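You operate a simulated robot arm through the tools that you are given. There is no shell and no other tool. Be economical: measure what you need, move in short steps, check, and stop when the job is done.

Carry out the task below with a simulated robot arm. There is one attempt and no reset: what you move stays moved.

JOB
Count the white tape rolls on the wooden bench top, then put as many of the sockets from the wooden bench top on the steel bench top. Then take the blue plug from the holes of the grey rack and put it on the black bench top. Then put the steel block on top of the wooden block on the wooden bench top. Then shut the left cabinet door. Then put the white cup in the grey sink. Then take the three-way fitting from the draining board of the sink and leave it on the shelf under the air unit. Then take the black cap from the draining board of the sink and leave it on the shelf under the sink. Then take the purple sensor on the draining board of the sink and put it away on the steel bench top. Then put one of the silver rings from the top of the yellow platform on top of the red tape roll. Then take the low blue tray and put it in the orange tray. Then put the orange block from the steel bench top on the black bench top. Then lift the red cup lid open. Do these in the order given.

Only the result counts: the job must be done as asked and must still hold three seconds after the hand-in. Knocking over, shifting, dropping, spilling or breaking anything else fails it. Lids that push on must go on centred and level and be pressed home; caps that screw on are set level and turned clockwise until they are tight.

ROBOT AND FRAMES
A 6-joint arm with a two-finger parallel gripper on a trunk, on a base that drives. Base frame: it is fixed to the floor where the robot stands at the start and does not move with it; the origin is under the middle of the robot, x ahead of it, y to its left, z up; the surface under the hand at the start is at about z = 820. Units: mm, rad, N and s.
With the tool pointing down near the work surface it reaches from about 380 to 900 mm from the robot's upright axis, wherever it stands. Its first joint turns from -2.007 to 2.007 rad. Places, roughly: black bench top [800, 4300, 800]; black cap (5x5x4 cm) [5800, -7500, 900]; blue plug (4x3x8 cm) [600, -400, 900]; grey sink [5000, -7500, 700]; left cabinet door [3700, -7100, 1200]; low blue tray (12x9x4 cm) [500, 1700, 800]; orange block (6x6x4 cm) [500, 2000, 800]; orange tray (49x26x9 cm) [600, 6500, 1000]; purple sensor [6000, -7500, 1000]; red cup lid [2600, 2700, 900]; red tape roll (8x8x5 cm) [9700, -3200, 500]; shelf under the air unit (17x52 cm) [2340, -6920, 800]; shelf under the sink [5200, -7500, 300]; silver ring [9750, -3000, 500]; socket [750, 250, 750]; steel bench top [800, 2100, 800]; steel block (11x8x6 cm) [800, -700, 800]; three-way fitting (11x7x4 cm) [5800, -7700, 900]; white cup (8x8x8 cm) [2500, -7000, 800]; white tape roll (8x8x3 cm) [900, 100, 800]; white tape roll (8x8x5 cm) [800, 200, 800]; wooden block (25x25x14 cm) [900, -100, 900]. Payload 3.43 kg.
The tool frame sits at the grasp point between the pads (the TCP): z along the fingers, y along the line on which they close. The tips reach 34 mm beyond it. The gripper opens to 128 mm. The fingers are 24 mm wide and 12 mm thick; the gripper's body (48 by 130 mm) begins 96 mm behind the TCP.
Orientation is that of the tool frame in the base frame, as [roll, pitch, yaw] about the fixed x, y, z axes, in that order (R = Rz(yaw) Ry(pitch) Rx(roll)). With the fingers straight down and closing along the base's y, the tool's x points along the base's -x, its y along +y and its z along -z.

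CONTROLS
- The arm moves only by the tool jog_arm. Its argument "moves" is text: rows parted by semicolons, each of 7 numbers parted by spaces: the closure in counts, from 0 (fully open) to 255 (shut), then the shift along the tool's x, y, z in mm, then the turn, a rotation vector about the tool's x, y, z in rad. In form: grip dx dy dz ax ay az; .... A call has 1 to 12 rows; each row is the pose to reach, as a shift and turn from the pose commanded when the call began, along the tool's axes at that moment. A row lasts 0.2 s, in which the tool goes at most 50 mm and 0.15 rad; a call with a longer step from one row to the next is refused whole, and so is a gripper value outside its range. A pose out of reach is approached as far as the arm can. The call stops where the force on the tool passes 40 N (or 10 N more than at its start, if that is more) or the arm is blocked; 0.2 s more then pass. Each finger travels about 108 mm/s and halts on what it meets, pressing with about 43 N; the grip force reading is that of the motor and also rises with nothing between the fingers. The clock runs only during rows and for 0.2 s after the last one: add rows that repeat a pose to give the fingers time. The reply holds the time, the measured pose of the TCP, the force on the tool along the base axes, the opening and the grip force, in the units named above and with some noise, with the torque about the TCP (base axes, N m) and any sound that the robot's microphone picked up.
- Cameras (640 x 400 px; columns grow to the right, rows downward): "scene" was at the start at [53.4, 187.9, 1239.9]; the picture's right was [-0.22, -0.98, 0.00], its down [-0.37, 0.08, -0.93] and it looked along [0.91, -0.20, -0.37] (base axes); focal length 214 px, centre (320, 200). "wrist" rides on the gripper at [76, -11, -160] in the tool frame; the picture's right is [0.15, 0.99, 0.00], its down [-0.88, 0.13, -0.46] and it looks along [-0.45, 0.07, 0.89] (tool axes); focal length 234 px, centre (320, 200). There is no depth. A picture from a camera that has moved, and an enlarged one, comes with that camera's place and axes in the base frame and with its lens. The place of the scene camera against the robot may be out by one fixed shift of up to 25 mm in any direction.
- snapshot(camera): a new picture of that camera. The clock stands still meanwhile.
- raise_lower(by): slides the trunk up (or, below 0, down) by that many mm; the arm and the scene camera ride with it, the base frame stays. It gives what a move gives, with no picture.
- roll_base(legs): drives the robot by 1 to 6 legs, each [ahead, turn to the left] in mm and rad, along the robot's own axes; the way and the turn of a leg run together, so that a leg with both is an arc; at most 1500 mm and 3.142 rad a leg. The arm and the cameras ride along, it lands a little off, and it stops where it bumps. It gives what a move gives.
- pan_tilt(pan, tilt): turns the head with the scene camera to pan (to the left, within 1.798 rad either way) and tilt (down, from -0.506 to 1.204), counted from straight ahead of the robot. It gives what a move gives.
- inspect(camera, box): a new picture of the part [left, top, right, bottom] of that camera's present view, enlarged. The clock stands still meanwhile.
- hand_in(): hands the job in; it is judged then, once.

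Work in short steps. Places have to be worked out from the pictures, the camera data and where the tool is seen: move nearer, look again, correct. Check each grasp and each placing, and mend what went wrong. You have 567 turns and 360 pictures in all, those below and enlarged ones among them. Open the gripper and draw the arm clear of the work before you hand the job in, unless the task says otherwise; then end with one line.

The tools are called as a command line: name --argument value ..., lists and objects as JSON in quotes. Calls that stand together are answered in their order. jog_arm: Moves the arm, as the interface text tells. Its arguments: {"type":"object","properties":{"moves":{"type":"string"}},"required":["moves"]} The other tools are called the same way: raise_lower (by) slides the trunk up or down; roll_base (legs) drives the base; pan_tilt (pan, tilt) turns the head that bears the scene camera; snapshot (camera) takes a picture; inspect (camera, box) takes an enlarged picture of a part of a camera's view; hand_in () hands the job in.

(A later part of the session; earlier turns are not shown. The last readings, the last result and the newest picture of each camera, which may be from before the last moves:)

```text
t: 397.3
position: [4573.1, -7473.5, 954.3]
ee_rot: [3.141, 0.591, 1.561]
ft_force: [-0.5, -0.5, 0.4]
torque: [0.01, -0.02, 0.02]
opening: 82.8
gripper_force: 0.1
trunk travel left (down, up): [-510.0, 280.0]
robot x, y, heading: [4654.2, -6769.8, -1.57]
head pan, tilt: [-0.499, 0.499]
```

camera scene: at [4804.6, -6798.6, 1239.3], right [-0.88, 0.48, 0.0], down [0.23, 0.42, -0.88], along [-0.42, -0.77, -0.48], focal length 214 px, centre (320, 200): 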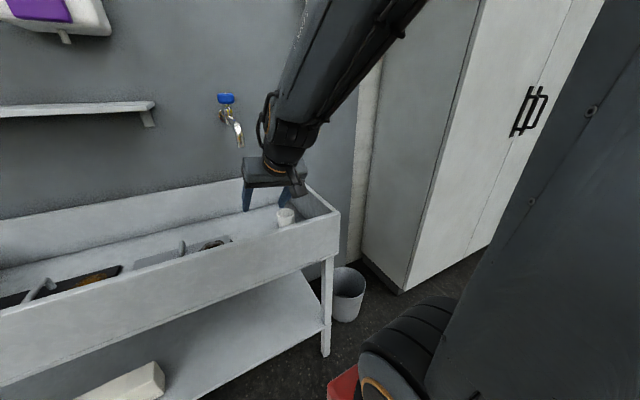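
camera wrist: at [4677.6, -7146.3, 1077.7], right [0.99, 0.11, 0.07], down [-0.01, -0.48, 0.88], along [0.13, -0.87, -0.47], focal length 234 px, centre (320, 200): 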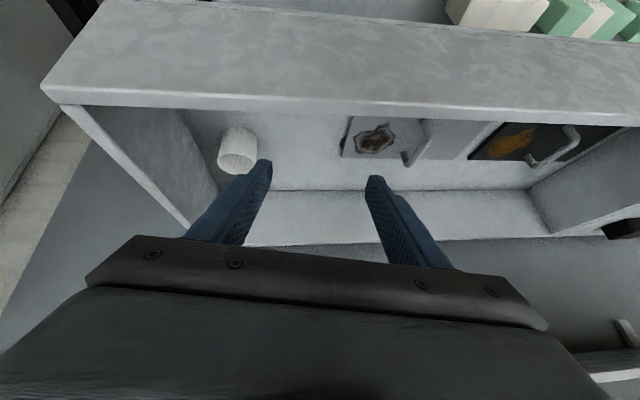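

Recovered. I straighten the tool here, in place, rising a little.

jog_arm --moves "90 -6 0 -9 0 0.1 0; 90 -12 0 -18 0 0.2 0; 90 -18 0 -27 0 0.3 0; 90 -24 0 -36 0 0.4 0; 90 -30 0 -45 0 0.5 0; 90 -34 0 -50 0 0.59 0; 90 -34 0 -50 0 0.59 0"

```text
t: 398.9
position: [4572.7, -7456.9, 986.7]
ee_rot: [2.906, 0.103, 1.549]
ft_force: [0.4, 0.7, -0.5]
torque: [0.01, -0.01, 0.01]
opening: 83.0
gripper_force: 0.1
out of reach, approached as far as the arm can: row 1, 2, 3, 4, 5, 6, 7
trunk travel left (down, up): [-510.0, 280.0]
robot x, y, heading: [4658.6, -6766.0, -1.57]
head pan, tilt: [-0.499, 0.499]
```

Same residual lean: a wrist joint is at its limit (probably the wrist flipped branch earlier). I test whether turning the tool about its axis relieves it.

jog_arm --moves "90 0 0 0 0 0 0.12; 90 0 0 0 0 0 0.25; 90 0 0 0 0 0 0.38; 90 0 0 0 0 0 0.5; 90 0 0 0 0 0 0.5"

```text
t: 400.1
position: [4530.5, -7432.3, 962.8]
ee_rot: [2.84, 0.023, 1.197]
ft_force: [0.4, 0.1, -0.6]
torque: [0.01, -0.03, 0.02]
opening: 82.5
gripper_force: 0.1
out of reach, approached as far as the arm can: row 2, 3, 4, 5
trunk travel left (down, up): [-510.0, 280.0]
robot x, y, heading: [4653.6, -6765.5, -1.574]
head pan, tilt: [-0.499, 0.499]
```

Wrong direction. I turn the other way and restore the position.

jog_arm --moves "90 0 0 -20 0 0 -0.12; 90 0 0 -40 0 0 -0.25; 90 0 20 -40 0 0 -0.38; 90 0 40 -40 0 0 -0.5; 90 0 40 -40 0 0 -0.64; 90 0 40 -40 0 0 -0.78; 90 0 40 -40 0 0 -0.9"

```text
t: 401.7
position: [4555.9, -7440.1, 1012.1]
ee_rot: [2.97, 0.25, 2.08]
ft_force: [0.6, -0.3, 0.7]
torque: [-0.04, -0.02, -0.03]
opening: 82.7
gripper_force: 0.0
trunk travel left (down, up): [-510.0, 280.0]
robot x, y, heading: [4659.3, -6765.5, -1.573]
head pan, tilt: [-0.499, 0.499]
```

That direction is free. Now I correct the lean to vertical.

jog_arm --moves "90 0 0 -5 0.06 0.08 0; 90 0 0 -10 0.12 0.17 0; 90 0 0 -15 0.17 0.25 0; 90 0 0 -20 0.17 0.25 0"

```text
t: 402.7
position: [4554.5, -7439.2, 1015.9]
ee_rot: [2.995, 0.219, 2.082]
ft_force: [-0.1, -0.3, 0.6]
torque: [0.02, 0.0, 0.01]
opening: 82.9
gripper_force: 0.1
out of reach, approached as far as the arm can: row 1, 2, 3, 4
trunk travel left (down, up): [-510.0, 280.0]
robot x, y, heading: [4656.7, -6766.6, -1.576]
head pan, tilt: [-0.499, 0.499]
```

I back the base out first, to sort out the wrist in free space.

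roll_base --legs '[[-350, 0]]'

jog_arm --moves "90 0 0 0 0 0 -0.14; 90 0 0 0 0 0 -0.28; 90 0 0 0 0 0 -0.42; 90 0 0 0 0 0 -0.56; 90 0 0 0 0 0 -0.7; 90 0 0 0 0 0 -0.84; 90 0 0 0 0 0 -0.98; 90 0 0 0 0 0 -1.12; 90 0 0 0 0 0 -1.26; 90 0 0 0 0 0 -1.4; 90 0 0 0 0 0 -1.54"

```text
t: 405.0
position: [4554.8, -7087.1, 1015.6]
ee_rot: [2.995, 0.218, 2.082]
ft_force: [-0.1, 0.1, 0.7]
torque: [-0.01, -0.01, 0.04]
opening: 82.8
gripper_force: 0.0
trunk travel left (down, up): [-510.0, 280.0]
robot x, y, heading: [4656.7, -6422.2, -1.577]
head pan, tilt: [-0.499, 0.499]
```

```text
t: 407.4
position: [4555.2, -7088.9, 1015.1]
ee_rot: [-2.925, 0.149, -2.627]
ft_force: [0.0, 0.0, 0.6]
torque: [-0.01, 0.0, 0.02]
opening: 82.9
gripper_force: 0.2
trunk travel left (down, up): [-510.0, 280.0]
robot x, y, heading: [4656.0, -6413.7, -1.573]
head pan, tilt: [-0.499, 0.499]
```

Turning works freely. Correct the lean now.

jog_arm --moves "90 0 0 0 -0.07 0.05 0; 90 0 0 0 -0.14 0.1 0; 90 0 0 0 -0.2166 0.149 0; 90 0 0 0 -0.2166 0.149 0"

```text
t: 408.4
position: [4556.2, -7087.2, 1015.5]
ee_rot: [-2.927, 0.149, -2.628]
ft_force: [0.0, -0.9, -0.3]
torque: [-0.02, 0.03, -0.02]
opening: 82.7
gripper_force: 0.1
out of reach, approached as far as the arm can: row 1, 2, 3, 4
trunk travel left (down, up): [-510.0, 280.0]
robot x, y, heading: [4658.3, -6415.1, -1.58]
head pan, tilt: [-0.499, 0.499]
```

The limit leaves the tool leaning toward +x only, so joint 4 sits flipped. I un-flip it by circling the tool direction around the forearm axis (via +x to near-horizontal), TCP fixed, in open space.

jog_arm --moves "90 0 0 0 0.11 0.082 0; 90 0 0 0 0.22 0.165 0; 90 0 0 0 0.331 0.247 0; 90 0 0 0 0.46 0.218 0; 90 0 0 0 0.59 0.19 0; 90 0 0 0 0.719 0.161 0; 90 0 0 0 0.776 0.264 0; 90 0 0 0 0.833 0.368 0; 90 0 0 0 0.89 0.47 0; 90 0 0 0 0.946 0.574 0; 90 0 0 0 0.946 0.574 0"

```text
t: 410.8
position: [4555.4, -7087.5, 1015.3]
ee_rot: [-1.933, -0.271, -2.986]
ft_force: [-1.6, 0.1, 0.5]
torque: [-0.01, 0.02, -0.01]
opening: 83.0
gripper_force: 0.1
trunk travel left (down, up): [-510.0, 280.0]
robot x, y, heading: [4659.8, -6419.5, -1.572]
head pan, tilt: [-0.499, 0.499]
```

All reached. Now straight down through the forearm line to vertical.

jog_arm --moves "90 0 0 0 -0.12 -0.035 0; 90 0 0 0 -0.24 -0.07 0; 90 0 0 0 -0.36 -0.107 0; 90 0 0 0 -0.48 -0.143 0; 90 0 0 0 -0.6 -0.179 0; 90 0 0 0 -0.72 -0.214 0; 90 0 0 0 -0.84 -0.25 0; 90 0 0 0 -0.96 -0.286 0; 90 0 0 0 -1.07 -0.32 0; 90 0 0 0 -1.172 -0.349 0; 90 0 0 0 -1.172 -0.349 0"

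```text
t: 413.2
position: [4558.7, -7073.7, 986.0]
ee_rot: [-2.964, 0.179, -2.786]
ft_force: [-0.4, 0.8, 0.5]
torque: [0.0, 0.02, -0.04]
opening: 82.7
gripper_force: 0.1
out of reach, approached as far as the arm can: row 6, 7, 8, 9, 10, 11
trunk travel left (down, up): [-510.0, 280.0]
robot x, y, heading: [4655.7, -6414.8, -1.575]
head pan, tilt: [-0.499, 0.499]
```

Still the same limit. I look at the arm from the scene camera to understand its configuration.

pan_tilt --pan -0.3 --tilt 0.2

snapshot --camera "scene"

```text
t: 414.0
position: [4557.9, -7073.1, 987.3]
ee_rot: [-2.962, 0.178, -2.785]
ft_force: [0.3, 0.2, 0.1]
torque: [0.03, -0.01, -0.01]
opening: 83.1
gripper_force: 0.1
trunk travel left (down, up): [-510.0, 280.0]
robot x, y, heading: [4659.1, -6414.8, -1.572]
head pan, tilt: [-0.3, 0.201]
```

```text
237 pictures are left
camera scene: at [4821.8, -6456.7, 1266.9], right [-0.95, 0.3, 0.0], down [0.06, 0.19, -0.98], along [-0.29, -0.93, -0.2], focal length 214 px, centre (320, 200)
```

scene: 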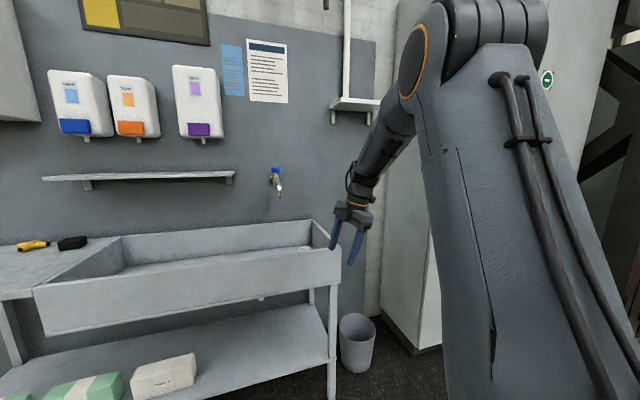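

Forearm is steep (~60° down), so my earlier circle missed its axis. I redo the circling properly around that axis, from the present lean through +x to above it.

jog_arm --moves "90 0 0 0 0.094 -0.086 0; 90 0 0 0 0.187 -0.172 0; 90 0 0 0 0.317 -0.18 0; 90 0 0 0 0.447 -0.187 0; 90 0 0 0 0.566 -0.129 0; 90 0 0 0 0.685 -0.071 0; 90 0 0 0 0.76 0.044 0; 90 0 0 0 0.836 0.159 0; 90 0 0 0 0.84 0.305 0; 90 0 0 0 0.8436 0.451 0; 90 0 0 0 0.8436 0.451 0"

```text
t: 416.4
position: [4558.1, -7075.1, 986.0]
ee_rot: [-2.105, -0.183, -3.032]
ft_force: [-0.8, -0.7, 0.0]
torque: [-0.03, -0.02, 0.0]
opening: 82.7
gripper_force: 0.1
trunk travel left (down, up): [-510.0, 280.0]
robot x, y, heading: [4656.8, -6414.6, -1.575]
head pan, tilt: [-0.3, 0.201]
```

Reached the upper side. Now straight down through the forearm line, in the arm's own vertical plane.

jog_arm --moves "90 0 0 0 -0.0315 0.1265 0; 90 0 0 0 -0.156 0.086 0; 90 0 0 0 -0.281 0.046 0; 90 0 0 0 -0.406 0.006 0; 90 0 0 0 -0.531 -0.0335 0; 90 0 0 0 -0.654 -0.08 0; 90 0 0 0 -0.777 -0.127 0; 90 0 0 0 -0.9 -0.173 0; 90 0 0 0 -1.023 -0.22 0; 90 0 0 0 -1.023 -0.22 0"

```text
t: 418.6
position: [4558.0, -7073.8, 986.1]
ee_rot: [-3.142, 0.002, -2.927]
ft_force: [0.5, -0.3, 0.3]
torque: [0.0, 0.0, 0.0]
opening: 83.0
gripper_force: 0.0
out of reach, approached as far as the arm can: row 3
trunk travel left (down, up): [-510.0, 280.0]
robot x, y, heading: [4658.7, -6415.3, -1.573]
head pan, tilt: [-0.3, 0.201]
```

Un-flipped: the tool is vertical again. I retract the arm to the carrying pose.

jog_arm --moves "90 -16 23 -22 0 0 0.1; 90 -33 47 -44 0 0 0.22; 90 -49 71 -66 0 0 0.34; 90 -66 95 -88 0 0 0.46; 90 -82 118 -110 0 0 0.58; 90 -99 142 -132 0 0 0.7; 90 -115 166 -154 0 0 0.82; 90 -132 190 -176 0 0 0.94; 90 -149 213 -200 0 0 1.06; 90 -149 213 -200 0 0 1.18; 90 -149 213 -200 0 0 1.3; 90 -149 213 -200 0 0 1.42"

```text
t: 421.2
position: [4658.7, -6833.6, 1186.2]
ee_rot: [3.141, 0.002, 1.935]
ft_force: [-0.3, 0.4, 0.8]
torque: [-0.02, -0.01, 0.02]
opening: 82.9
gripper_force: 0.1
trunk travel left (down, up): [-510.0, 280.0]
robot x, y, heading: [4659.3, -6416.5, -1.575]
head pan, tilt: [-0.3, 0.201]
```

Good: fully normal again. Finish the yaw and drive to the draining board side.

jog_arm --moves "90 0 0 0 0 0 0.13; 90 0 0 0 0 0 0.26; 90 0 0 0 0 0 0.365; 90 0 0 0 0 0 0.365"

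roll_base --legs '[[0, 1.571], [1120, 0], [0, -1.571], [400, 0]]'

pan_tilt --pan 0.0 --tilt 0.7

snapshot --camera "scene"

snapshot --camera "wrist"

```text
t: 422.2
position: [4657.8, -6833.4, 1186.5]
ee_rot: [3.141, 0.001, 1.57]
ft_force: [0.1, 0.2, 0.1]
torque: [-0.01, 0.0, 0.01]
opening: 82.9
gripper_force: 0.1
trunk travel left (down, up): [-510.0, 280.0]
robot x, y, heading: [4658.8, -6417.7, -1.575]
head pan, tilt: [-0.3, 0.201]
```

```text
t: 437.7
position: [5772.4, -7250.3, 1186.7]
ee_rot: [3.141, 0.001, 1.56]
ft_force: [0.4, -0.1, 0.6]
torque: [0.0, 0.01, -0.01]
opening: 83.1
gripper_force: 0.1
trunk travel left (down, up): [-510.0, 280.0]
robot x, y, heading: [5779.6, -6832.4, -1.583]
head pan, tilt: [-0.3, 0.201]
```

```text
t: 438.6
position: [5772.6, -7250.3, 1186.1]
ee_rot: [3.141, 0.003, 1.56]
ft_force: [-1.1, -0.5, -0.3]
torque: [-0.01, 0.0, -0.01]
opening: 82.8
gripper_force: 0.0
trunk travel left (down, up): [-510.0, 280.0]
robot x, y, heading: [5776.5, -6832.2, -1.592]
head pan, tilt: [0.0, 0.7]
```

```text
236 pictures are left
camera scene: at [5967.8, -6871.7, 1221.7], right [-1.0, 0.02, 0.0], down [0.01, 0.64, -0.77], along [-0.01, -0.77, -0.64], focal length 214 px, centre (320, 200)
```

scene: 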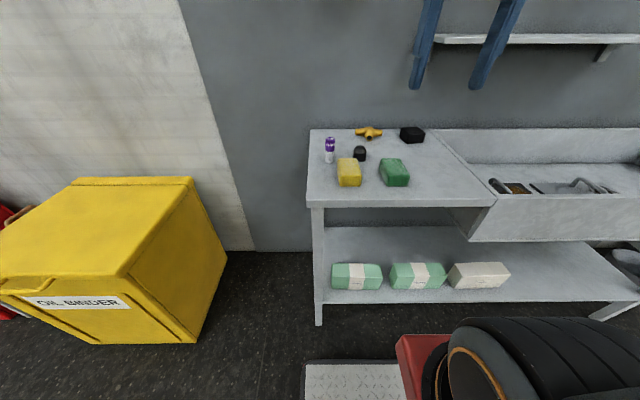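

```text
235 pictures are left
camera wrist: at [5761.9, -7174.3, 1345.8], right [0.99, 0.14, 0.0], down [0.12, -0.88, 0.46], along [0.06, -0.45, -0.89], focal length 234 px, centre (320, 200)
```

wrist: 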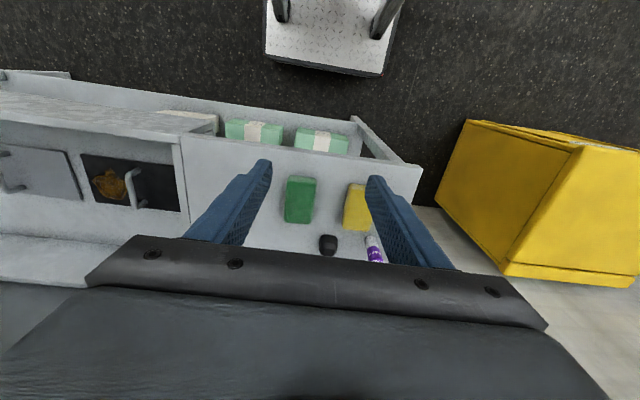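

Fitting near (5766,−7690). I move the wrist camera over the board.

jog_arm --moves "90 -45 0 10 0 0 0; 90 -90 0 22 0 0 0; 90 -135 0 36 0 0 0; 90 -180 0 52 0 0 0; 90 -225 0 70 0 0 0; 90 -265 0 88 0 0 0; 90 -300 0 106 0 0 0"

snapshot --camera "wrist"

```text
t: 440.2
position: [5770.2, -7551.3, 1080.1]
ee_rot: [3.139, 0.003, 1.558]
ft_force: [-0.2, 1.3, 0.0]
torque: [-0.05, 0.01, -0.03]
opening: 83.0
gripper_force: 0.0
trunk travel left (down, up): [-510.0, 280.0]
robot x, y, heading: [5776.3, -6832.5, -1.585]
head pan, tilt: [0.0, 0.7]
```

```text
234 pictures are left
camera wrist: at [5759.3, -7474.9, 1240.6], right [0.99, 0.14, 0.0], down [0.12, -0.88, 0.46], along [0.06, -0.45, -0.89], focal length 234 px, centre (320, 200)
```

wrist: 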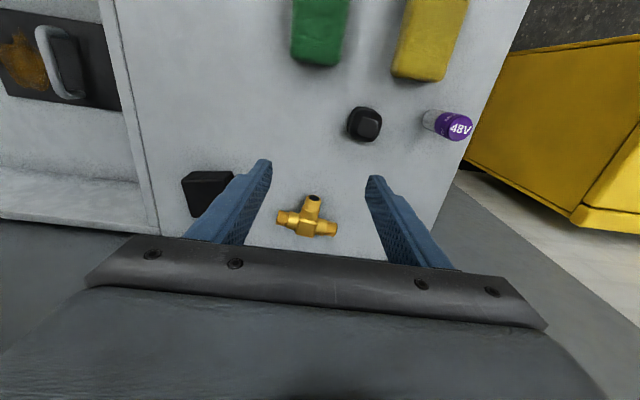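

The fitting's run lies along x with its branch pointing to the front at about (5769,−7670). I'll grip the branch, closing along x. I go above it.

jog_arm --moves "100 -30 0 20 0 0 0.04; 110 -60 0 45 0 0 0.088; 115 -90 -1 75 0 0 0.088; 115 -115 -1 105 0 0 0.088; 115 -117 -1 125 0 0 0.088"

snapshot --camera "wrist"

```text
t: 441.4
position: [5766.5, -7667.7, 955.4]
ee_rot: [3.141, 0.003, 1.472]
ft_force: [0.0, 0.5, -0.2]
torque: [-0.04, -0.02, 0.01]
opening: 70.4
gripper_force: 0.0
trunk travel left (down, up): [-510.0, 280.0]
robot x, y, heading: [5779.6, -6833.4, -1.585]
head pan, tilt: [0.0, 0.7]
```

```text
233 pictures are left
camera wrist: at [5762.8, -7591.4, 1115.4], right [1.0, 0.05, 0.0], down [0.04, -0.89, 0.46], along [0.02, -0.46, -0.89], focal length 234 px, centre (320, 200)
```

wrist: 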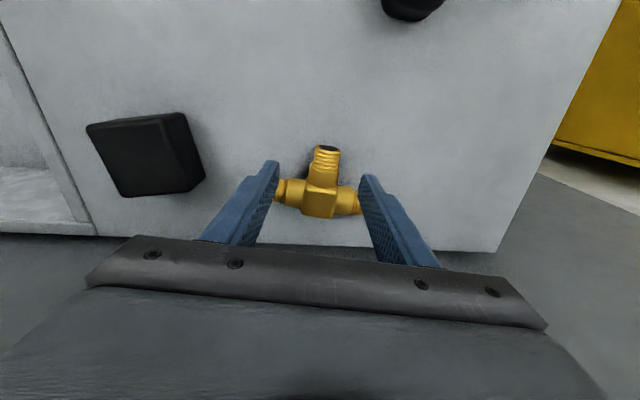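

Refined: branch mid ≈ (5770,−7681), height ≈ 865. Shift and descend with small steps, watching the force.

jog_arm --moves "115 -6 4 15 0 0 0; 115 -12 4 30 0 0 0; 115 -12 4 45 0 0 0; 115 -12 4 58 0 0 0; 115 -12 4 66 0 0 0; 115 -12 4 70 0 0 0"

snapshot --camera "wrist"

```text
t: 442.4
position: [5771.4, -7681.8, 913.8]
ee_rot: [3.14, 0.014, 1.472]
ft_force: [1.3, 5.1, 15.1]
torque: [0.39, 0.56, -0.23]
opening: 70.2
gripper_force: 0.0
trunk travel left (down, up): [-510.0, 280.0]
robot x, y, heading: [5779.3, -6829.0, -1.588]
head pan, tilt: [0.0, 0.7]
stopped in row 4: the force on the tool passed its limit at 55 N (the readings are from after the stop); the commanded pose is now the measured one
```

```text
232 pictures are left
camera wrist: at [5766.4, -7602.8, 1072.8], right [1.0, 0.05, 0.0], down [0.04, -0.88, 0.47], along [0.02, -0.47, -0.88], focal length 234 px, centre (320, 200)
```

wrist: 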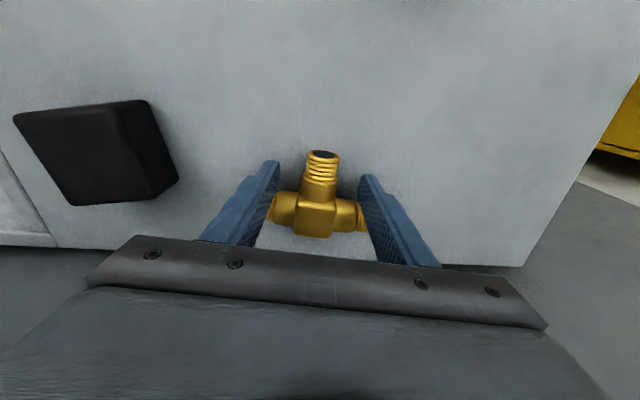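

Contact at TCP z≈914: either the board (z≈880) or the run. I lift a bit, shift 9 mm to the front and probe again.

jog_arm --moves "115 0 0 -8 0 0.012 0; 115 9 -1 -8 0 0.012 0; 115 9 -1 -5 0 0.012 0; 115 9 -1 -3 0 0.012 0; 115 9 -1 -1 0 0.012 0; 115 9 -1 1 0 0.012 0; 115 9 -1 2 0 0.012 0"

```text
t: 444.0
position: [5770.1, -7672.1, 913.4]
ee_rot: [-3.141, 0.005, 1.471]
ft_force: [0.7, 1.5, 35.7]
torque: [0.58, 1.36, -0.1]
opening: 70.3
gripper_force: 0.5
trunk travel left (down, up): [-510.0, 280.0]
robot x, y, heading: [5774.8, -6831.3, -1.59]
head pan, tilt: [0.0, 0.7]
```

So the board is at z≈879. I lift 2 mm and close on the branch.

jog_arm --moves "115 0 0 -3 0 0 0; 160 0 0 -3 0 0 0; 200 0 0 -3 0 0 0; 240 0 0 -3 0 0 0; 240 0 0 -3 0 0 0; 240 0 0 -3 0 0 0"

snapshot --camera "wrist"

```text
t: 445.4
position: [5768.0, -7671.2, 914.4]
ee_rot: [3.141, 0.002, 1.472]
ft_force: [-15.5, 2.9, 31.3]
torque: [0.23, 1.1, 0.11]
opening: 28.2
gripper_force: 42.9
trunk travel left (down, up): [-510.0, 280.0]
robot x, y, heading: [5781.5, -6831.5, -1.589]
head pan, tilt: [0.0, 0.7]
```

```text
231 pictures are left
camera wrist: at [5764.9, -7595.2, 1073.7], right [1.0, 0.05, 0.0], down [0.04, -0.89, 0.46], along [0.02, -0.46, -0.89], focal length 234 px, centre (320, 200)
```

wrist: 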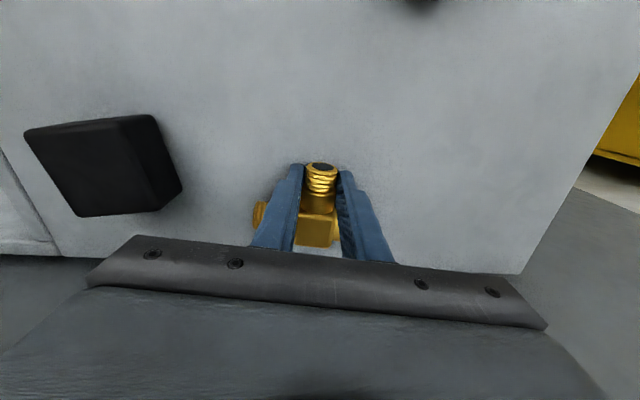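

Gripped the branch (28 mm). I lift.

jog_arm --moves "240 0 0 -5 0 0 0; 240 0 0 -15 0 0 0; 240 0 0 -35 0 0 0; 240 5 0 -70 0 0 0; 240 15 0 -110 0 0 0; 240 30 0 -150 0 0 0"

snapshot --camera "wrist"

```text
t: 446.8
position: [5771.9, -7643.0, 1061.7]
ee_rot: [3.14, -0.001, 1.471]
ft_force: [0.4, -0.9, -2.7]
torque: [0.11, 0.0, 0.0]
opening: 27.7
gripper_force: 42.8
trunk travel left (down, up): [-510.0, 280.0]
robot x, y, heading: [5777.6, -6834.8, -1.585]
head pan, tilt: [0.0, 0.7]
```

```text
230 pictures are left
camera wrist: at [5768.3, -7566.7, 1221.6], right [1.0, 0.05, 0.0], down [0.04, -0.89, 0.45], along [0.02, -0.45, -0.89], focal length 234 px, centre (320, 200)
```

wrist: 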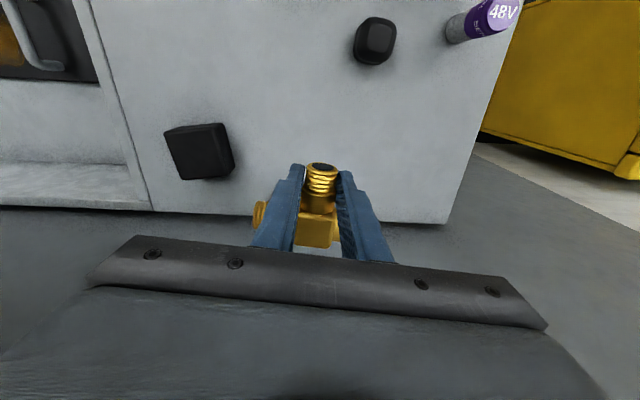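

Held securely. Retract to the carrying pose.

jog_arm --moves "240 43 -4 -14 0 0 0; 240 86 -9 -28 0 0 0; 240 129 -13 -42 0 0 0; 240 172 -17 -56 0 0 0; 240 215 -22 -70 0 0 0; 240 258 -26 -84 0 0 0; 240 301 -30 -98 0 0 -0.03; 240 344 -34 -112 0 0 -0.06; 240 386 -39 -125 0 0 -0.09"

```text
t: 448.8
position: [5771.5, -7255.6, 1187.9]
ee_rot: [3.141, -0.003, 1.563]
ft_force: [1.0, -1.2, -2.6]
torque: [0.17, 0.01, 0.01]
opening: 27.9
gripper_force: 43.1
trunk travel left (down, up): [-510.0, 280.0]
robot x, y, heading: [5776.6, -6832.1, -1.582]
head pan, tilt: [0.0, 0.7]
```

Now drive to the air-unit shelf: back off, go along −x to x≈2560, and face it.

roll_base --legs '[[-880, 0], [0, -1.56], [1500, 0], [1500, 0], [210, 0], [0, 1.571]]'

pan_tilt --pan 0.0 --tilt 0.5

snapshot --camera "scene"

```text
t: 476.5
position: [2543.3, -6293.4, 1188.8]
ee_rot: [3.139, -0.001, 1.543]
ft_force: [-0.3, 0.5, -3.1]
torque: [0.11, 0.03, 0.0]
opening: 28.2
gripper_force: 42.8
trunk travel left (down, up): [-510.0, 280.0]
robot x, y, heading: [2558.4, -5873.8, -1.606]
head pan, tilt: [0.0, 0.7]
```

```text
t: 477.2
position: [2542.6, -6293.9, 1190.3]
ee_rot: [3.14, -0.002, 1.544]
ft_force: [0.7, -0.1, -2.8]
torque: [0.09, 0.0, -0.01]
opening: 28.0
gripper_force: 43.3
trunk travel left (down, up): [-510.0, 280.0]
robot x, y, heading: [2556.6, -5871.9, -1.61]
head pan, tilt: [0.0, 0.499]
```

```text
229 pictures are left
camera scene: at [2745.8, -5919.7, 1239.2], right [-1.0, 0.04, 0.0], down [0.02, 0.48, -0.88], along [-0.03, -0.88, -0.48], focal length 214 px, centre (320, 200)
```

scene: 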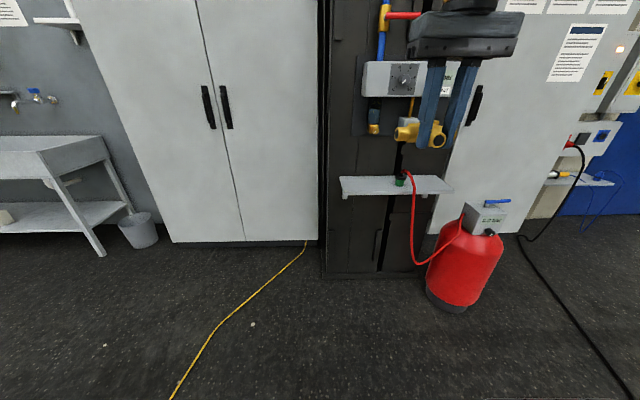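

Advance 310 mm and square up, then turn the tool so the fitting's run lies front-to-back.

roll_base --legs '[[0, 0.035], [310, 0]]'

jog_arm --moves "240 0 0 0 0 0 0.13; 240 0 0 0 0 0 0.27; 240 0 0 0 0 0 0.41; 240 0 0 0 0 0 0.55; 240 0 0 0 0 0 0.69; 240 0 0 0 0 0 0.83; 240 0 0 0 0 0 0.97; 240 0 0 0 0 0 1.11; 240 0 0 0 0 0 1.25; 240 0 0 0 0 0 1.39; 240 0 0 0 0 0 1.53; 240 0 0 0 0 0 1.55"

snapshot --camera "wrist"

```text
t: 479.7
position: [2557.5, -6603.1, 1188.2]
ee_rot: [3.138, -0.002, 1.574]
ft_force: [-0.1, -0.5, -3.2]
torque: [0.08, 0.01, 0.0]
opening: 27.9
gripper_force: 42.8
trunk travel left (down, up): [-510.0, 280.0]
robot x, y, heading: [2555.5, -6182.1, -1.575]
head pan, tilt: [0.0, 0.499]
```

```text
t: 482.3
position: [2555.6, -6602.8, 1189.1]
ee_rot: [-3.139, -0.001, 0.021]
ft_force: [0.2, -0.9, -3.1]
torque: [0.02, -0.07, 0.01]
opening: 28.1
gripper_force: 42.9
trunk travel left (down, up): [-510.0, 280.0]
robot x, y, heading: [2555.2, -6182.4, -1.571]
head pan, tilt: [0.0, 0.499]
```

```text
228 pictures are left
camera wrist: at [2632.0, -6589.6, 1348.6], right [0.17, -0.99, 0.0], down [-0.88, -0.15, 0.45], along [-0.45, -0.08, -0.89], focal length 234 px, centre (320, 200)
```

wrist: 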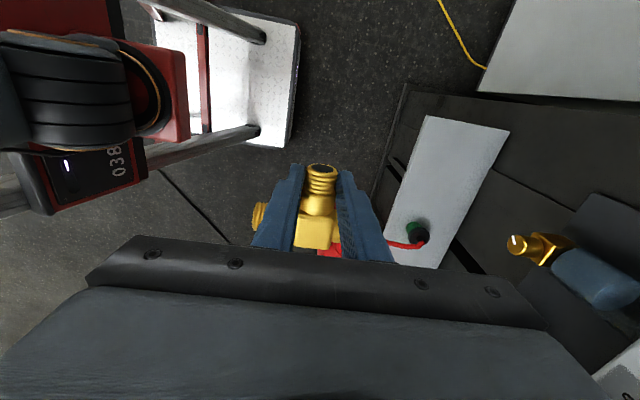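

I move over the shelf's left end, to about (2570,−6905), staying left of the air unit and valve.

jog_arm --moves "240 1 40 5 0 0 0; 240 2 82 10 0 0 0; 240 3 125 15 0 0 0; 240 4 168 22 0 0 0; 240 5 210 30 0 0 0; 240 6 250 50 0 0 0; 240 7 280 80 0 0 0; 240 8 302 115 0 0 0; 240 8 302 155 0 0 0; 240 8 302 190 0 0 0"

snapshot --camera "wrist"

snapshot --camera "scene"

```text
t: 484.5
position: [2572.9, -6903.8, 997.2]
ee_rot: [-3.141, 0.0, 0.026]
ft_force: [-0.5, 0.1, -2.0]
torque: [-0.03, -0.09, 0.01]
opening: 28.1
gripper_force: 42.6
trunk travel left (down, up): [-510.0, 280.0]
robot x, y, heading: [2555.7, -6177.8, -1.574]
head pan, tilt: [0.0, 0.499]
```

```text
227 pictures are left
camera wrist: at [2647.8, -6891.1, 1157.5], right [0.17, -0.99, 0.0], down [-0.88, -0.15, 0.45], along [-0.45, -0.08, -0.89], focal length 234 px, centre (320, 200)
```

wrist: 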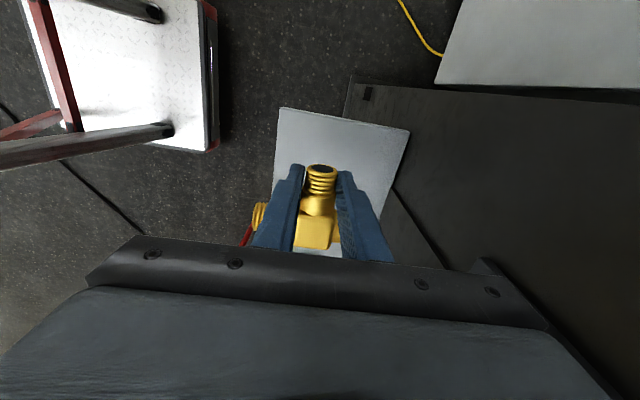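

```text
226 pictures are left
camera scene: at [2747.3, -6222.1, 1239.3], right [-1.0, 0.0, 0.0], down [0.0, 0.48, -0.88], along [0.0, -0.88, -0.48], focal length 214 px, centre (320, 200)
```

scene: 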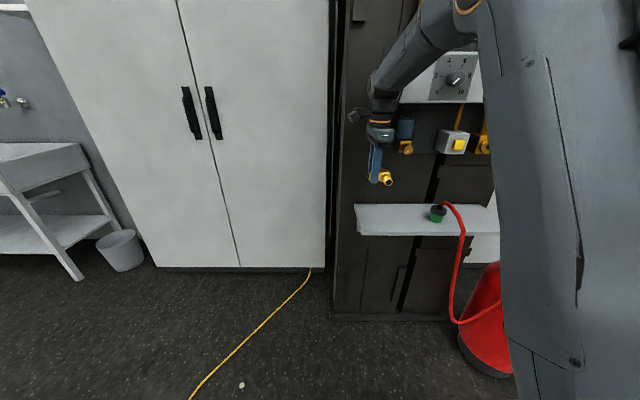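

The shelf is at z≈793, its left end at x≈2602, depth −6839…−7039. Centre it and descend.

jog_arm --moves "240 -3 13 30 0 0 0; 240 -5 26 70 0 0 0; 240 -5 26 110 0 0 0; 240 -5 26 140 0 0 0; 240 -5 26 155 0 0 0; 240 -5 26 160 0 0 0; 240 -5 26 163 0 0 0; 240 -5 26 165 0 0 0; 240 -5 26 167 0 0 0; 240 -5 26 169 0 0 0; 240 -5 26 171 0 0 0"

```text
t: 486.8
position: [2568.4, -6929.7, 834.9]
ee_rot: [3.137, -0.004, 0.024]
ft_force: [0.1, 12.0, 15.8]
torque: [0.76, 0.01, -0.05]
opening: 27.9
gripper_force: 42.8
trunk travel left (down, up): [-510.0, 280.0]
robot x, y, heading: [2559.7, -6178.6, -1.57]
head pan, tilt: [0.0, 0.499]
stopped in row 11: the force on the tool passed its limit at 44 N (the readings are from after the stop); the commanded pose is now the measured one
```

Contact. Release and rise.

jog_arm --moves "200 0 0 0 0 0 0; 150 0 0 0 0 0 0; 125 0 0 0 0 0 0; 125 0 0 -3 0 0 0; 125 0 0 -25 0 0 0; 125 0 0 -65 0 0 0; 125 0 0 -105 0 0 0"

snapshot --camera "wrist"

```text
t: 488.4
position: [2567.4, -6932.3, 936.9]
ee_rot: [3.14, -0.001, 0.025]
ft_force: [-1.1, 0.0, 0.9]
torque: [0.06, 0.01, 0.03]
opening: 65.4
gripper_force: 0.1
trunk travel left (down, up): [-510.0, 280.0]
robot x, y, heading: [2557.2, -6180.7, -1.572]
head pan, tilt: [0.0, 0.499]
```

```text
225 pictures are left
camera wrist: at [2642.9, -6917.5, 1097.2], right [0.17, -0.99, 0.0], down [-0.88, -0.15, 0.46], along [-0.45, -0.08, -0.89], focal length 234 px, centre (320, 200)
```

wrist: 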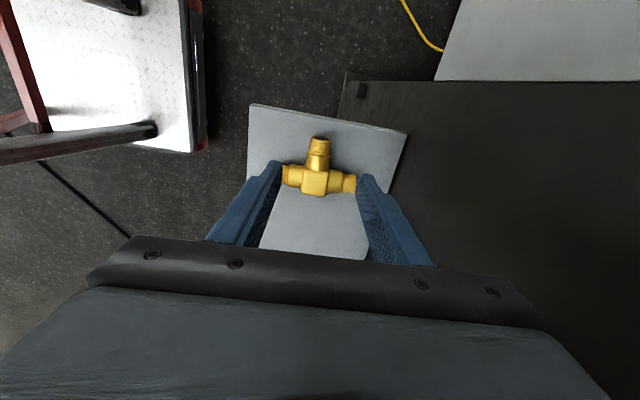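

Fitting is on the shelf. I withdraw up and out, then turn the tool back.

jog_arm --moves "125 0 0 -45 0 0 0; 125 0 -10 -90 0 0 0; 125 0 -40 -125 0 0 0; 125 0 -80 -150 0 0 0; 125 0 -125 -170 0 0 0; 125 0 -170 -190 0 0 0; 125 0 -215 -205 0 0 0; 125 0 -260 -220 0 0 0; 125 0 -305 -235 0 0 0; 125 0 -328 -250 0 0 0"

snapshot --camera "scene"

```text
t: 490.6
position: [2560.4, -6603.1, 1185.6]
ee_rot: [3.137, -0.002, 0.025]
ft_force: [0.9, -0.8, 0.3]
torque: [0.02, 0.0, -0.03]
opening: 65.3
gripper_force: 0.0
trunk travel left (down, up): [-510.0, 280.0]
robot x, y, heading: [2553.0, -6182.8, -1.576]
head pan, tilt: [0.0, 0.499]
```

```text
224 pictures are left
camera scene: at [2747.4, -6222.5, 1239.3], right [-1.0, 0.0, 0.0], down [0.0, 0.48, -0.88], along [0.0, -0.88, -0.48], focal length 214 px, centre (320, 200)
```

scene: 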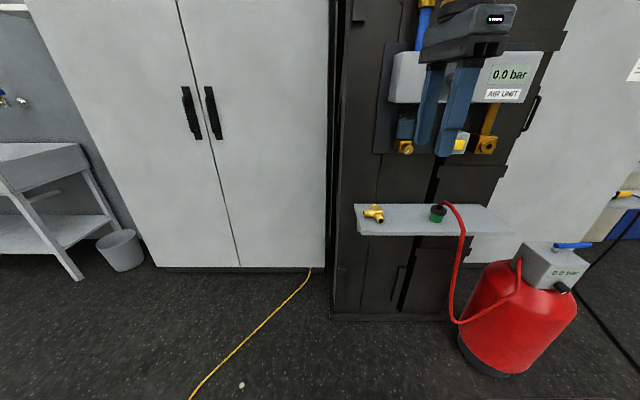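

All good there. I turn the tool back and drive to the draining board for the black cap.

jog_arm --moves "100 0 0 0 0 0 -0.13; 100 0 0 0 0 0 -0.27; 100 0 0 0 0 0 -0.41; 100 0 0 0 0 0 -0.55; 100 0 0 0 0 0 -0.69; 100 0 0 0 0 0 -0.83; 100 0 0 0 0 0 -0.97; 100 0 0 0 0 0 -1.11; 100 0 0 0 0 0 -1.25; 100 0 0 0 0 0 -1.39; 100 0 0 0 0 0 -1.53; 100 0 0 0 0 0 -1.545"

roll_base --legs '[[-310, 0], [0, 1.575], [1500, 0], [1500, 0], [270, 0], [0, -1.571]]'

```text
t: 493.2
position: [2558.9, -6602.4, 1188.0]
ee_rot: [3.14, 0.004, 1.571]
ft_force: [-0.3, 0.6, -0.2]
torque: [0.05, 0.02, -0.01]
opening: 77.6
gripper_force: 0.0
trunk travel left (down, up): [-510.0, 280.0]
robot x, y, heading: [2556.7, -6180.8, -1.572]
head pan, tilt: [0.0, 0.499]
```

```text
t: 518.7
position: [5851.5, -6291.5, 1186.5]
ee_rot: [3.139, 0.003, 1.559]
ft_force: [-0.4, -1.1, 0.5]
torque: [0.03, 0.0, 0.02]
opening: 77.9
gripper_force: 0.0
trunk travel left (down, up): [-510.0, 280.0]
robot x, y, heading: [5854.3, -5872.0, -1.583]
head pan, tilt: [0.0, 0.499]
```

roll_base --legs '[[870, 0.0]]'

jog_arm --moves "100 -40 0 15 0 0 0; 100 -80 0 30 0 0 0; 100 -120 0 45 0 0 0; 100 -160 0 60 0 0 0; 100 -200 0 75 0 0 0; 100 -235 0 90 0 0 0; 100 -265 0 100 0 0 0"

snapshot --camera "wrist"

```text
t: 523.2
position: [5843.0, -7156.6, 1185.1]
ee_rot: [3.141, 0.003, 1.56]
ft_force: [-0.1, -0.2, -0.1]
torque: [-0.03, -0.02, -0.02]
opening: 77.7
gripper_force: 0.1
trunk travel left (down, up): [-510.0, 280.0]
robot x, y, heading: [5843.7, -6735.7, -1.584]
head pan, tilt: [0.0, 0.499]
```

```text
t: 524.9
position: [5840.7, -7423.4, 1088.0]
ee_rot: [3.141, 0.004, 1.56]
ft_force: [-0.4, 0.6, 0.4]
torque: [-0.03, 0.02, -0.02]
opening: 77.9
gripper_force: 0.1
trunk travel left (down, up): [-510.0, 280.0]
robot x, y, heading: [5840.3, -6734.3, -1.582]
head pan, tilt: [0.0, 0.499]
```

```text
223 pictures are left
camera wrist: at [5829.3, -7346.5, 1246.8], right [0.99, 0.14, 0.0], down [0.12, -0.88, 0.46], along [0.06, -0.46, -0.89], focal length 234 px, centre (320, 200)
```

wrist: 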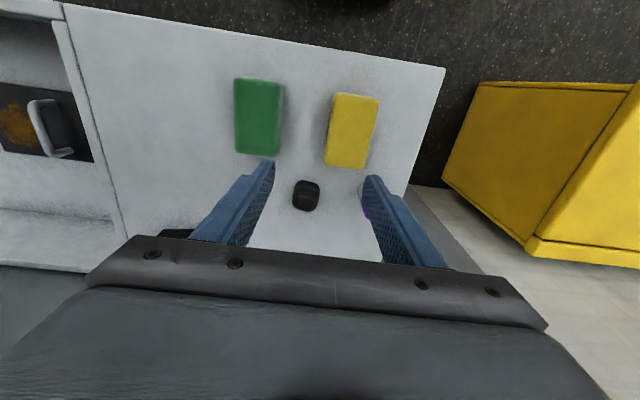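

Cap at (5829,−7517). I go nearer and tilt the tool by ~0.33 rad (staying on the safe side of the forearm line), since the cap must later go under the sink.

jog_arm --moves "100 -25 -4 25 0 0 0; 100 -50 -8 55 0 0 0; 100 -70 -12 85 0 0 0; 100 -70 -12 85 0 -0.11 0; 100 -70 -12 85 0 -0.22 0; 100 -70 -12 85 0 -0.33 0; 100 -70 -12 85 0 -0.33 0"

snapshot --camera "wrist"

```text
t: 526.5
position: [5827.2, -7492.9, 1002.0]
ee_rot: [3.14, 0.335, 1.56]
ft_force: [-0.9, 0.5, 0.6]
torque: [-0.01, 0.02, 0.05]
opening: 77.7
gripper_force: 0.2
trunk travel left (down, up): [-510.0, 280.0]
robot x, y, heading: [5845.0, -6731.6, -1.581]
head pan, tilt: [0.0, 0.499]
```

```text
222 pictures are left
camera wrist: at [5817.3, -7368.9, 1128.1], right [0.99, 0.13, -0.05], down [0.12, -0.68, 0.72], along [0.06, -0.72, -0.69], focal length 234 px, centre (320, 200)
```

wrist: 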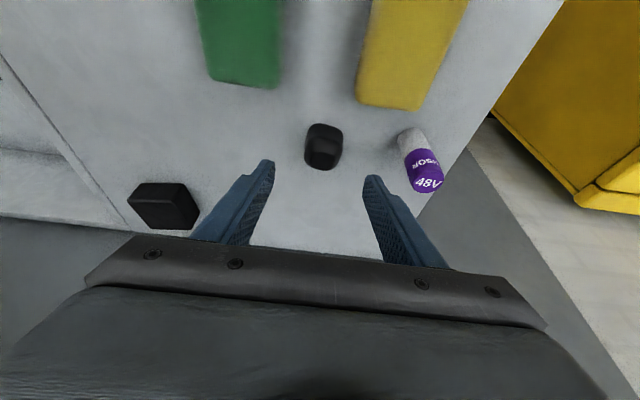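

Cap centre (5830,−7520). I approach to just above the board level.

jog_arm --moves "100 3 1 30 0 0 0; 100 6 3 58 0 0 0; 100 8 3 74 0 0 0; 100 8.4 3 80 0 0 0; 100 8.4 3 83 0 0 0"

snapshot --camera "wrist"

```text
t: 527.6
position: [5830.6, -7511.7, 921.7]
ee_rot: [3.14, 0.334, 1.56]
ft_force: [0.0, -0.3, 0.0]
torque: [0.01, -0.02, 0.01]
opening: 77.5
gripper_force: 0.0
trunk travel left (down, up): [-510.0, 280.0]
robot x, y, heading: [5842.9, -6734.8, -1.582]
head pan, tilt: [0.0, 0.499]
```

```text
221 pictures are left
camera wrist: at [5820.2, -7388.8, 1046.8], right [0.99, 0.13, -0.05], down [0.12, -0.68, 0.72], along [0.06, -0.72, -0.69], focal length 234 px, centre (320, 200)
```

wrist: 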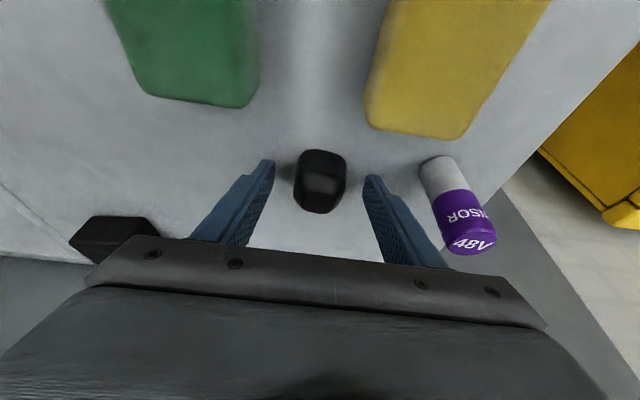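

The cap lies between the fingertips. Close.

jog_arm --moves "140 0 0 1 0 0 0; 180 0 0 1 0 0 0; 220 0 0 1 0 0 0; 245 0 0 1 0 0 0; 245 0 0 1 0 0 0"

snapshot --camera "wrist"

```text
t: 528.9
position: [5830.6, -7512.3, 919.7]
ee_rot: [3.14, 0.333, 1.559]
ft_force: [-0.5, -0.3, 1.8]
torque: [-0.07, 0.03, 0.01]
opening: 41.5
gripper_force: 42.8
trunk travel left (down, up): [-510.0, 280.0]
robot x, y, heading: [5838.1, -6733.8, -1.583]
head pan, tilt: [0.0, 0.499]
```

```text
220 pictures are left
camera wrist: at [5820.2, -7388.9, 1046.2], right [0.99, 0.13, -0.05], down [0.12, -0.68, 0.72], along [0.06, -0.72, -0.69], focal length 234 px, centre (320, 200)
```

wrist: 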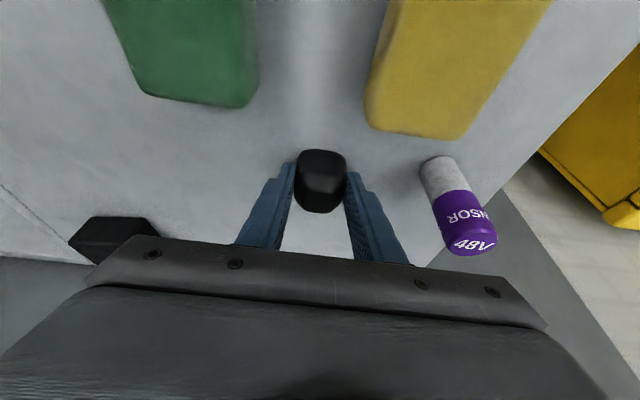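

Held (41.5 mm). Lift straight up.

jog_arm --moves "245 -3 0 -9 0 0 0; 245 -10 0 -28 0 0 0; 245 -20 0 -57 0 0 0; 245 -33 0 -95 0 0 0; 245 -46 0 -132 0 0 0; 245 -56 0 -160 0 0 0"

roll_base --legs '[[-500, 0], [0, -1.56], [840, 0], [0, 1.571]]'

pan_tilt --pan 0.0 --tilt 0.7

snapshot --camera "scene"

```text
t: 530.2
position: [5830.9, -7512.8, 1088.8]
ee_rot: [3.14, 0.334, 1.561]
ft_force: [-0.2, 0.8, -0.3]
torque: [0.05, -0.08, 0.02]
opening: 41.4
gripper_force: 42.9
trunk travel left (down, up): [-510.0, 280.0]
robot x, y, heading: [5843.3, -6734.8, -1.581]
head pan, tilt: [0.0, 0.499]
```

```text
t: 544.9
position: [5011.0, -7014.6, 1090.0]
ee_rot: [3.139, 0.332, 1.574]
ft_force: [0.2, -0.2, -0.1]
torque: [-0.02, -0.04, -0.01]
opening: 41.3
gripper_force: 43.2
trunk travel left (down, up): [-510.0, 280.0]
robot x, y, heading: [5012.4, -6238.2, -1.57]
head pan, tilt: [0.0, 0.499]
```

```text
t: 545.6
position: [5013.3, -7015.1, 1089.6]
ee_rot: [3.141, 0.332, 1.575]
ft_force: [0.6, 0.2, -1.4]
torque: [0.02, 0.02, 0.0]
opening: 41.5
gripper_force: 42.7
trunk travel left (down, up): [-510.0, 280.0]
robot x, y, heading: [5013.8, -6240.6, -1.571]
head pan, tilt: [0.0, 0.7]
```

```text
219 pictures are left
camera scene: at [5205.4, -6273.7, 1221.6], right [-1.0, 0.0, 0.0], down [0.0, 0.64, -0.77], along [0.0, -0.77, -0.64], focal length 214 px, centre (320, 200)
```

scene: 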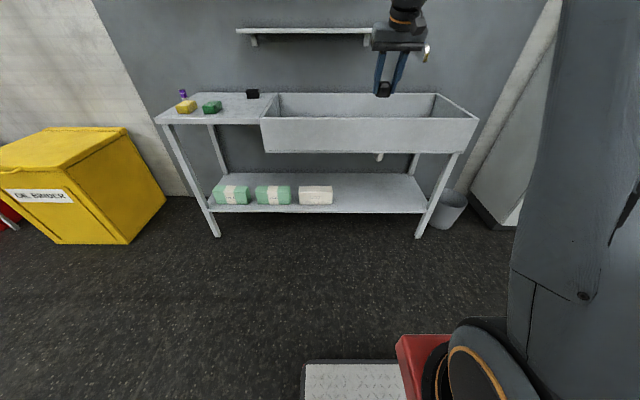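

The lower shelf is at z≈271 with free room right of the packs (x<5110). I lower the trunk fully here in front.

raise_lower --by -505

jog_arm --moves "245 13 0 38 0 0 0; 245 26 0 75 0 0 0; 245 39 0 113 0 0 0; 245 52 0 150 0 0 0; 245 65 0 188 0 0 0; 245 72 0 208 0 0 0"

pan_tilt --pan 0.0 --tilt 0.4

snapshot --camera "scene"

snapshot --camera "wrist"

```text
refused: -505 is not a number from -400 to 400
```

```text
t: 547.0
position: [5011.6, -7016.2, 868.9]
ee_rot: [3.139, 0.333, 1.574]
ft_force: [0.3, 0.4, -0.4]
torque: [0.03, 0.0, -0.02]
opening: 41.4
gripper_force: 43.2
trunk travel left (down, up): [-510.0, 280.0]
robot x, y, heading: [5011.5, -6243.3, -1.572]
head pan, tilt: [0.0, 0.7]
```

```text
t: 547.8
position: [5011.5, -7016.0, 869.2]
ee_rot: [3.14, 0.332, 1.575]
ft_force: [-0.1, -0.5, -0.7]
torque: [0.0, -0.02, 0.02]
opening: 41.2
gripper_force: 43.0
trunk travel left (down, up): [-510.0, 280.0]
robot x, y, heading: [5013.6, -6235.7, -1.567]
head pan, tilt: [0.0, 0.4]
```

```text
218 pictures are left
camera scene: at [5205.5, -6281.4, 1248.4], right [-1.0, 0.0, 0.0], down [0.0, 0.39, -0.92], along [0.0, -0.92, -0.39], focal length 214 px, centre (320, 200)
```

scene: 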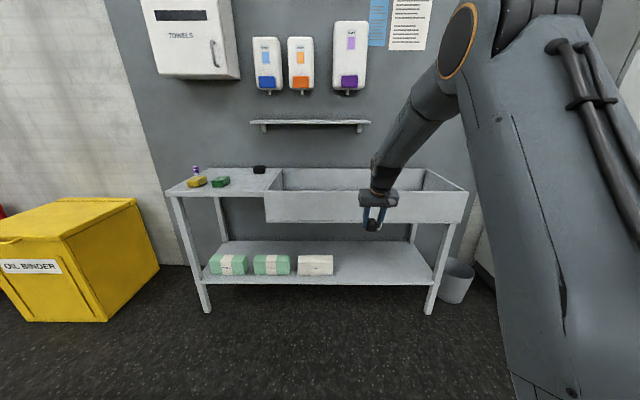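

```text
217 pictures are left
camera wrist: at [5000.1, -6892.1, 996.1], right [0.99, 0.14, -0.05], down [0.13, -0.68, 0.72], along [0.07, -0.72, -0.69], focal length 234 px, centre (320, 200)
```

wrist: 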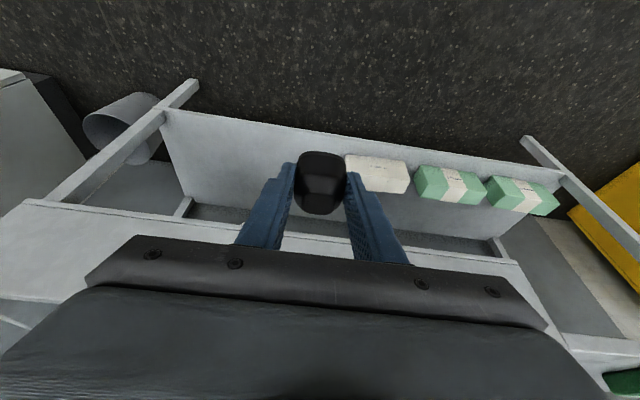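

The trunk move needs splitting. I lower 400 and then about 90 more.

raise_lower --by -400

raise_lower --by -80

snapshot --camera "wrist"

snapshot --camera "scene"

```text
t: 551.6
position: [5011.8, -7015.6, 470.2]
ee_rot: [3.139, 0.333, 1.573]
ft_force: [-1.1, 0.5, -0.5]
torque: [0.01, 0.02, 0.06]
opening: 41.2
gripper_force: 42.9
trunk travel left (down, up): [-110.0, 680.0]
robot x, y, heading: [5020.5, -6238.6, -1.567]
head pan, tilt: [0.0, 0.4]
```

```text
t: 552.8
position: [5011.8, -7015.8, 389.7]
ee_rot: [3.141, 0.333, 1.576]
ft_force: [0.9, -0.5, -1.0]
torque: [0.01, 0.0, -0.01]
opening: 41.4
gripper_force: 43.4
trunk travel left (down, up): [-30.0, 760.0]
robot x, y, heading: [5013.8, -6236.6, -1.569]
head pan, tilt: [0.0, 0.4]
```

```text
216 pictures are left
camera wrist: at [5000.4, -6891.6, 515.9], right [0.99, 0.14, -0.05], down [0.13, -0.68, 0.72], along [0.07, -0.72, -0.69], focal length 234 px, centre (320, 200)
```

wrist: 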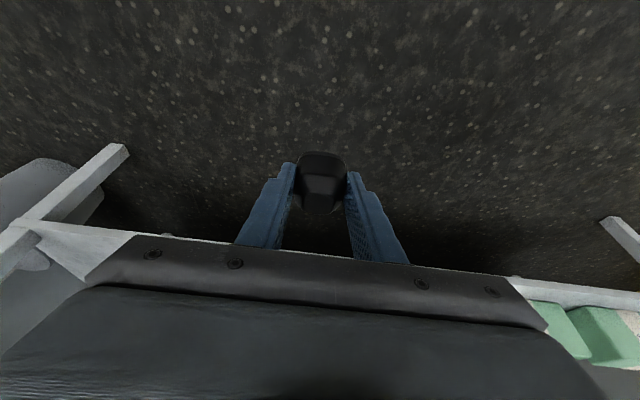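

```text
215 pictures are left
camera scene: at [5205.8, -6415.0, 768.4], right [-1.0, 0.0, 0.0], down [0.0, 0.39, -0.92], along [0.0, -0.92, -0.39], focal length 214 px, centre (320, 200)
```

scene: 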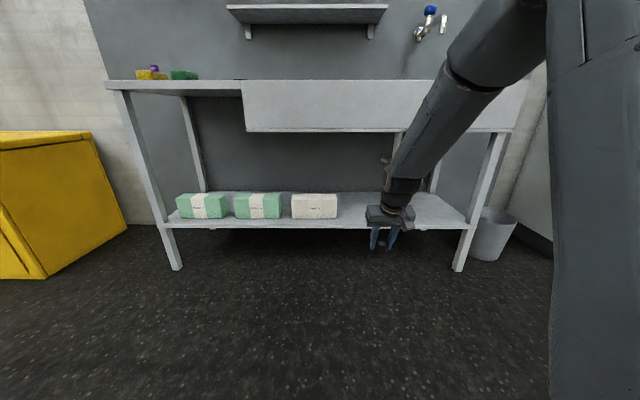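

Low enough to enter beneath the basin. I creep forward 290 mm and look.

roll_base --legs '[[290, 0]]'

snapshot --camera "wrist"

snapshot --camera "scene"

```text
t: 554.8
position: [5012.8, -7306.7, 388.9]
ee_rot: [3.139, 0.333, 1.574]
ft_force: [0.1, -0.4, 0.2]
torque: [0.01, -0.03, -0.01]
opening: 41.4
gripper_force: 43.0
trunk travel left (down, up): [-30.0, 760.0]
robot x, y, heading: [5014.1, -6531.2, -1.57]
head pan, tilt: [0.0, 0.4]
```

```text
214 pictures are left
camera wrist: at [5001.1, -7184.0, 515.8], right [0.99, 0.14, -0.05], down [0.13, -0.68, 0.72], along [0.07, -0.72, -0.69], focal length 234 px, centre (320, 200)
```

wrist: 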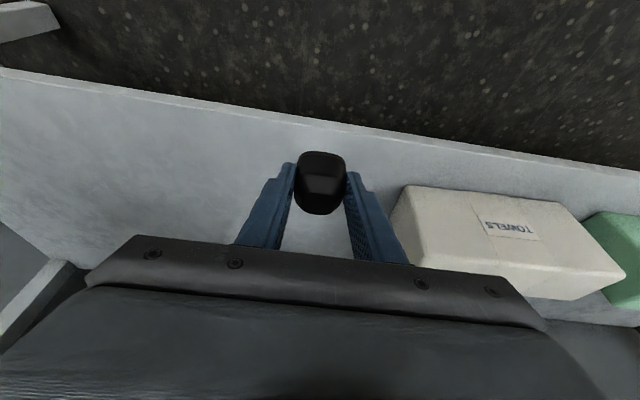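

```text
213 pictures are left
camera scene: at [5206.5, -6707.3, 768.4], right [-1.0, 0.0, 0.0], down [0.0, 0.39, -0.92], along [0.0, -0.92, -0.39], focal length 214 px, centre (320, 200)
```

scene: 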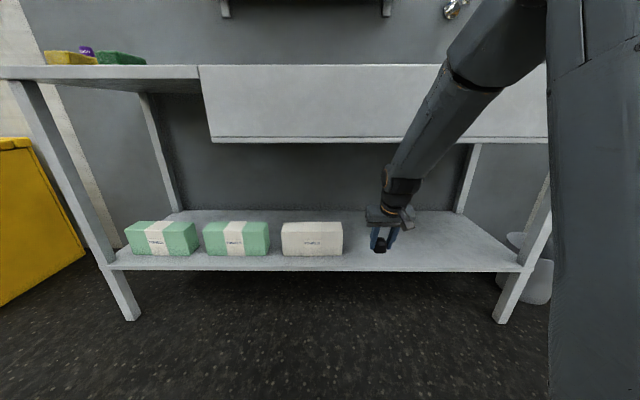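

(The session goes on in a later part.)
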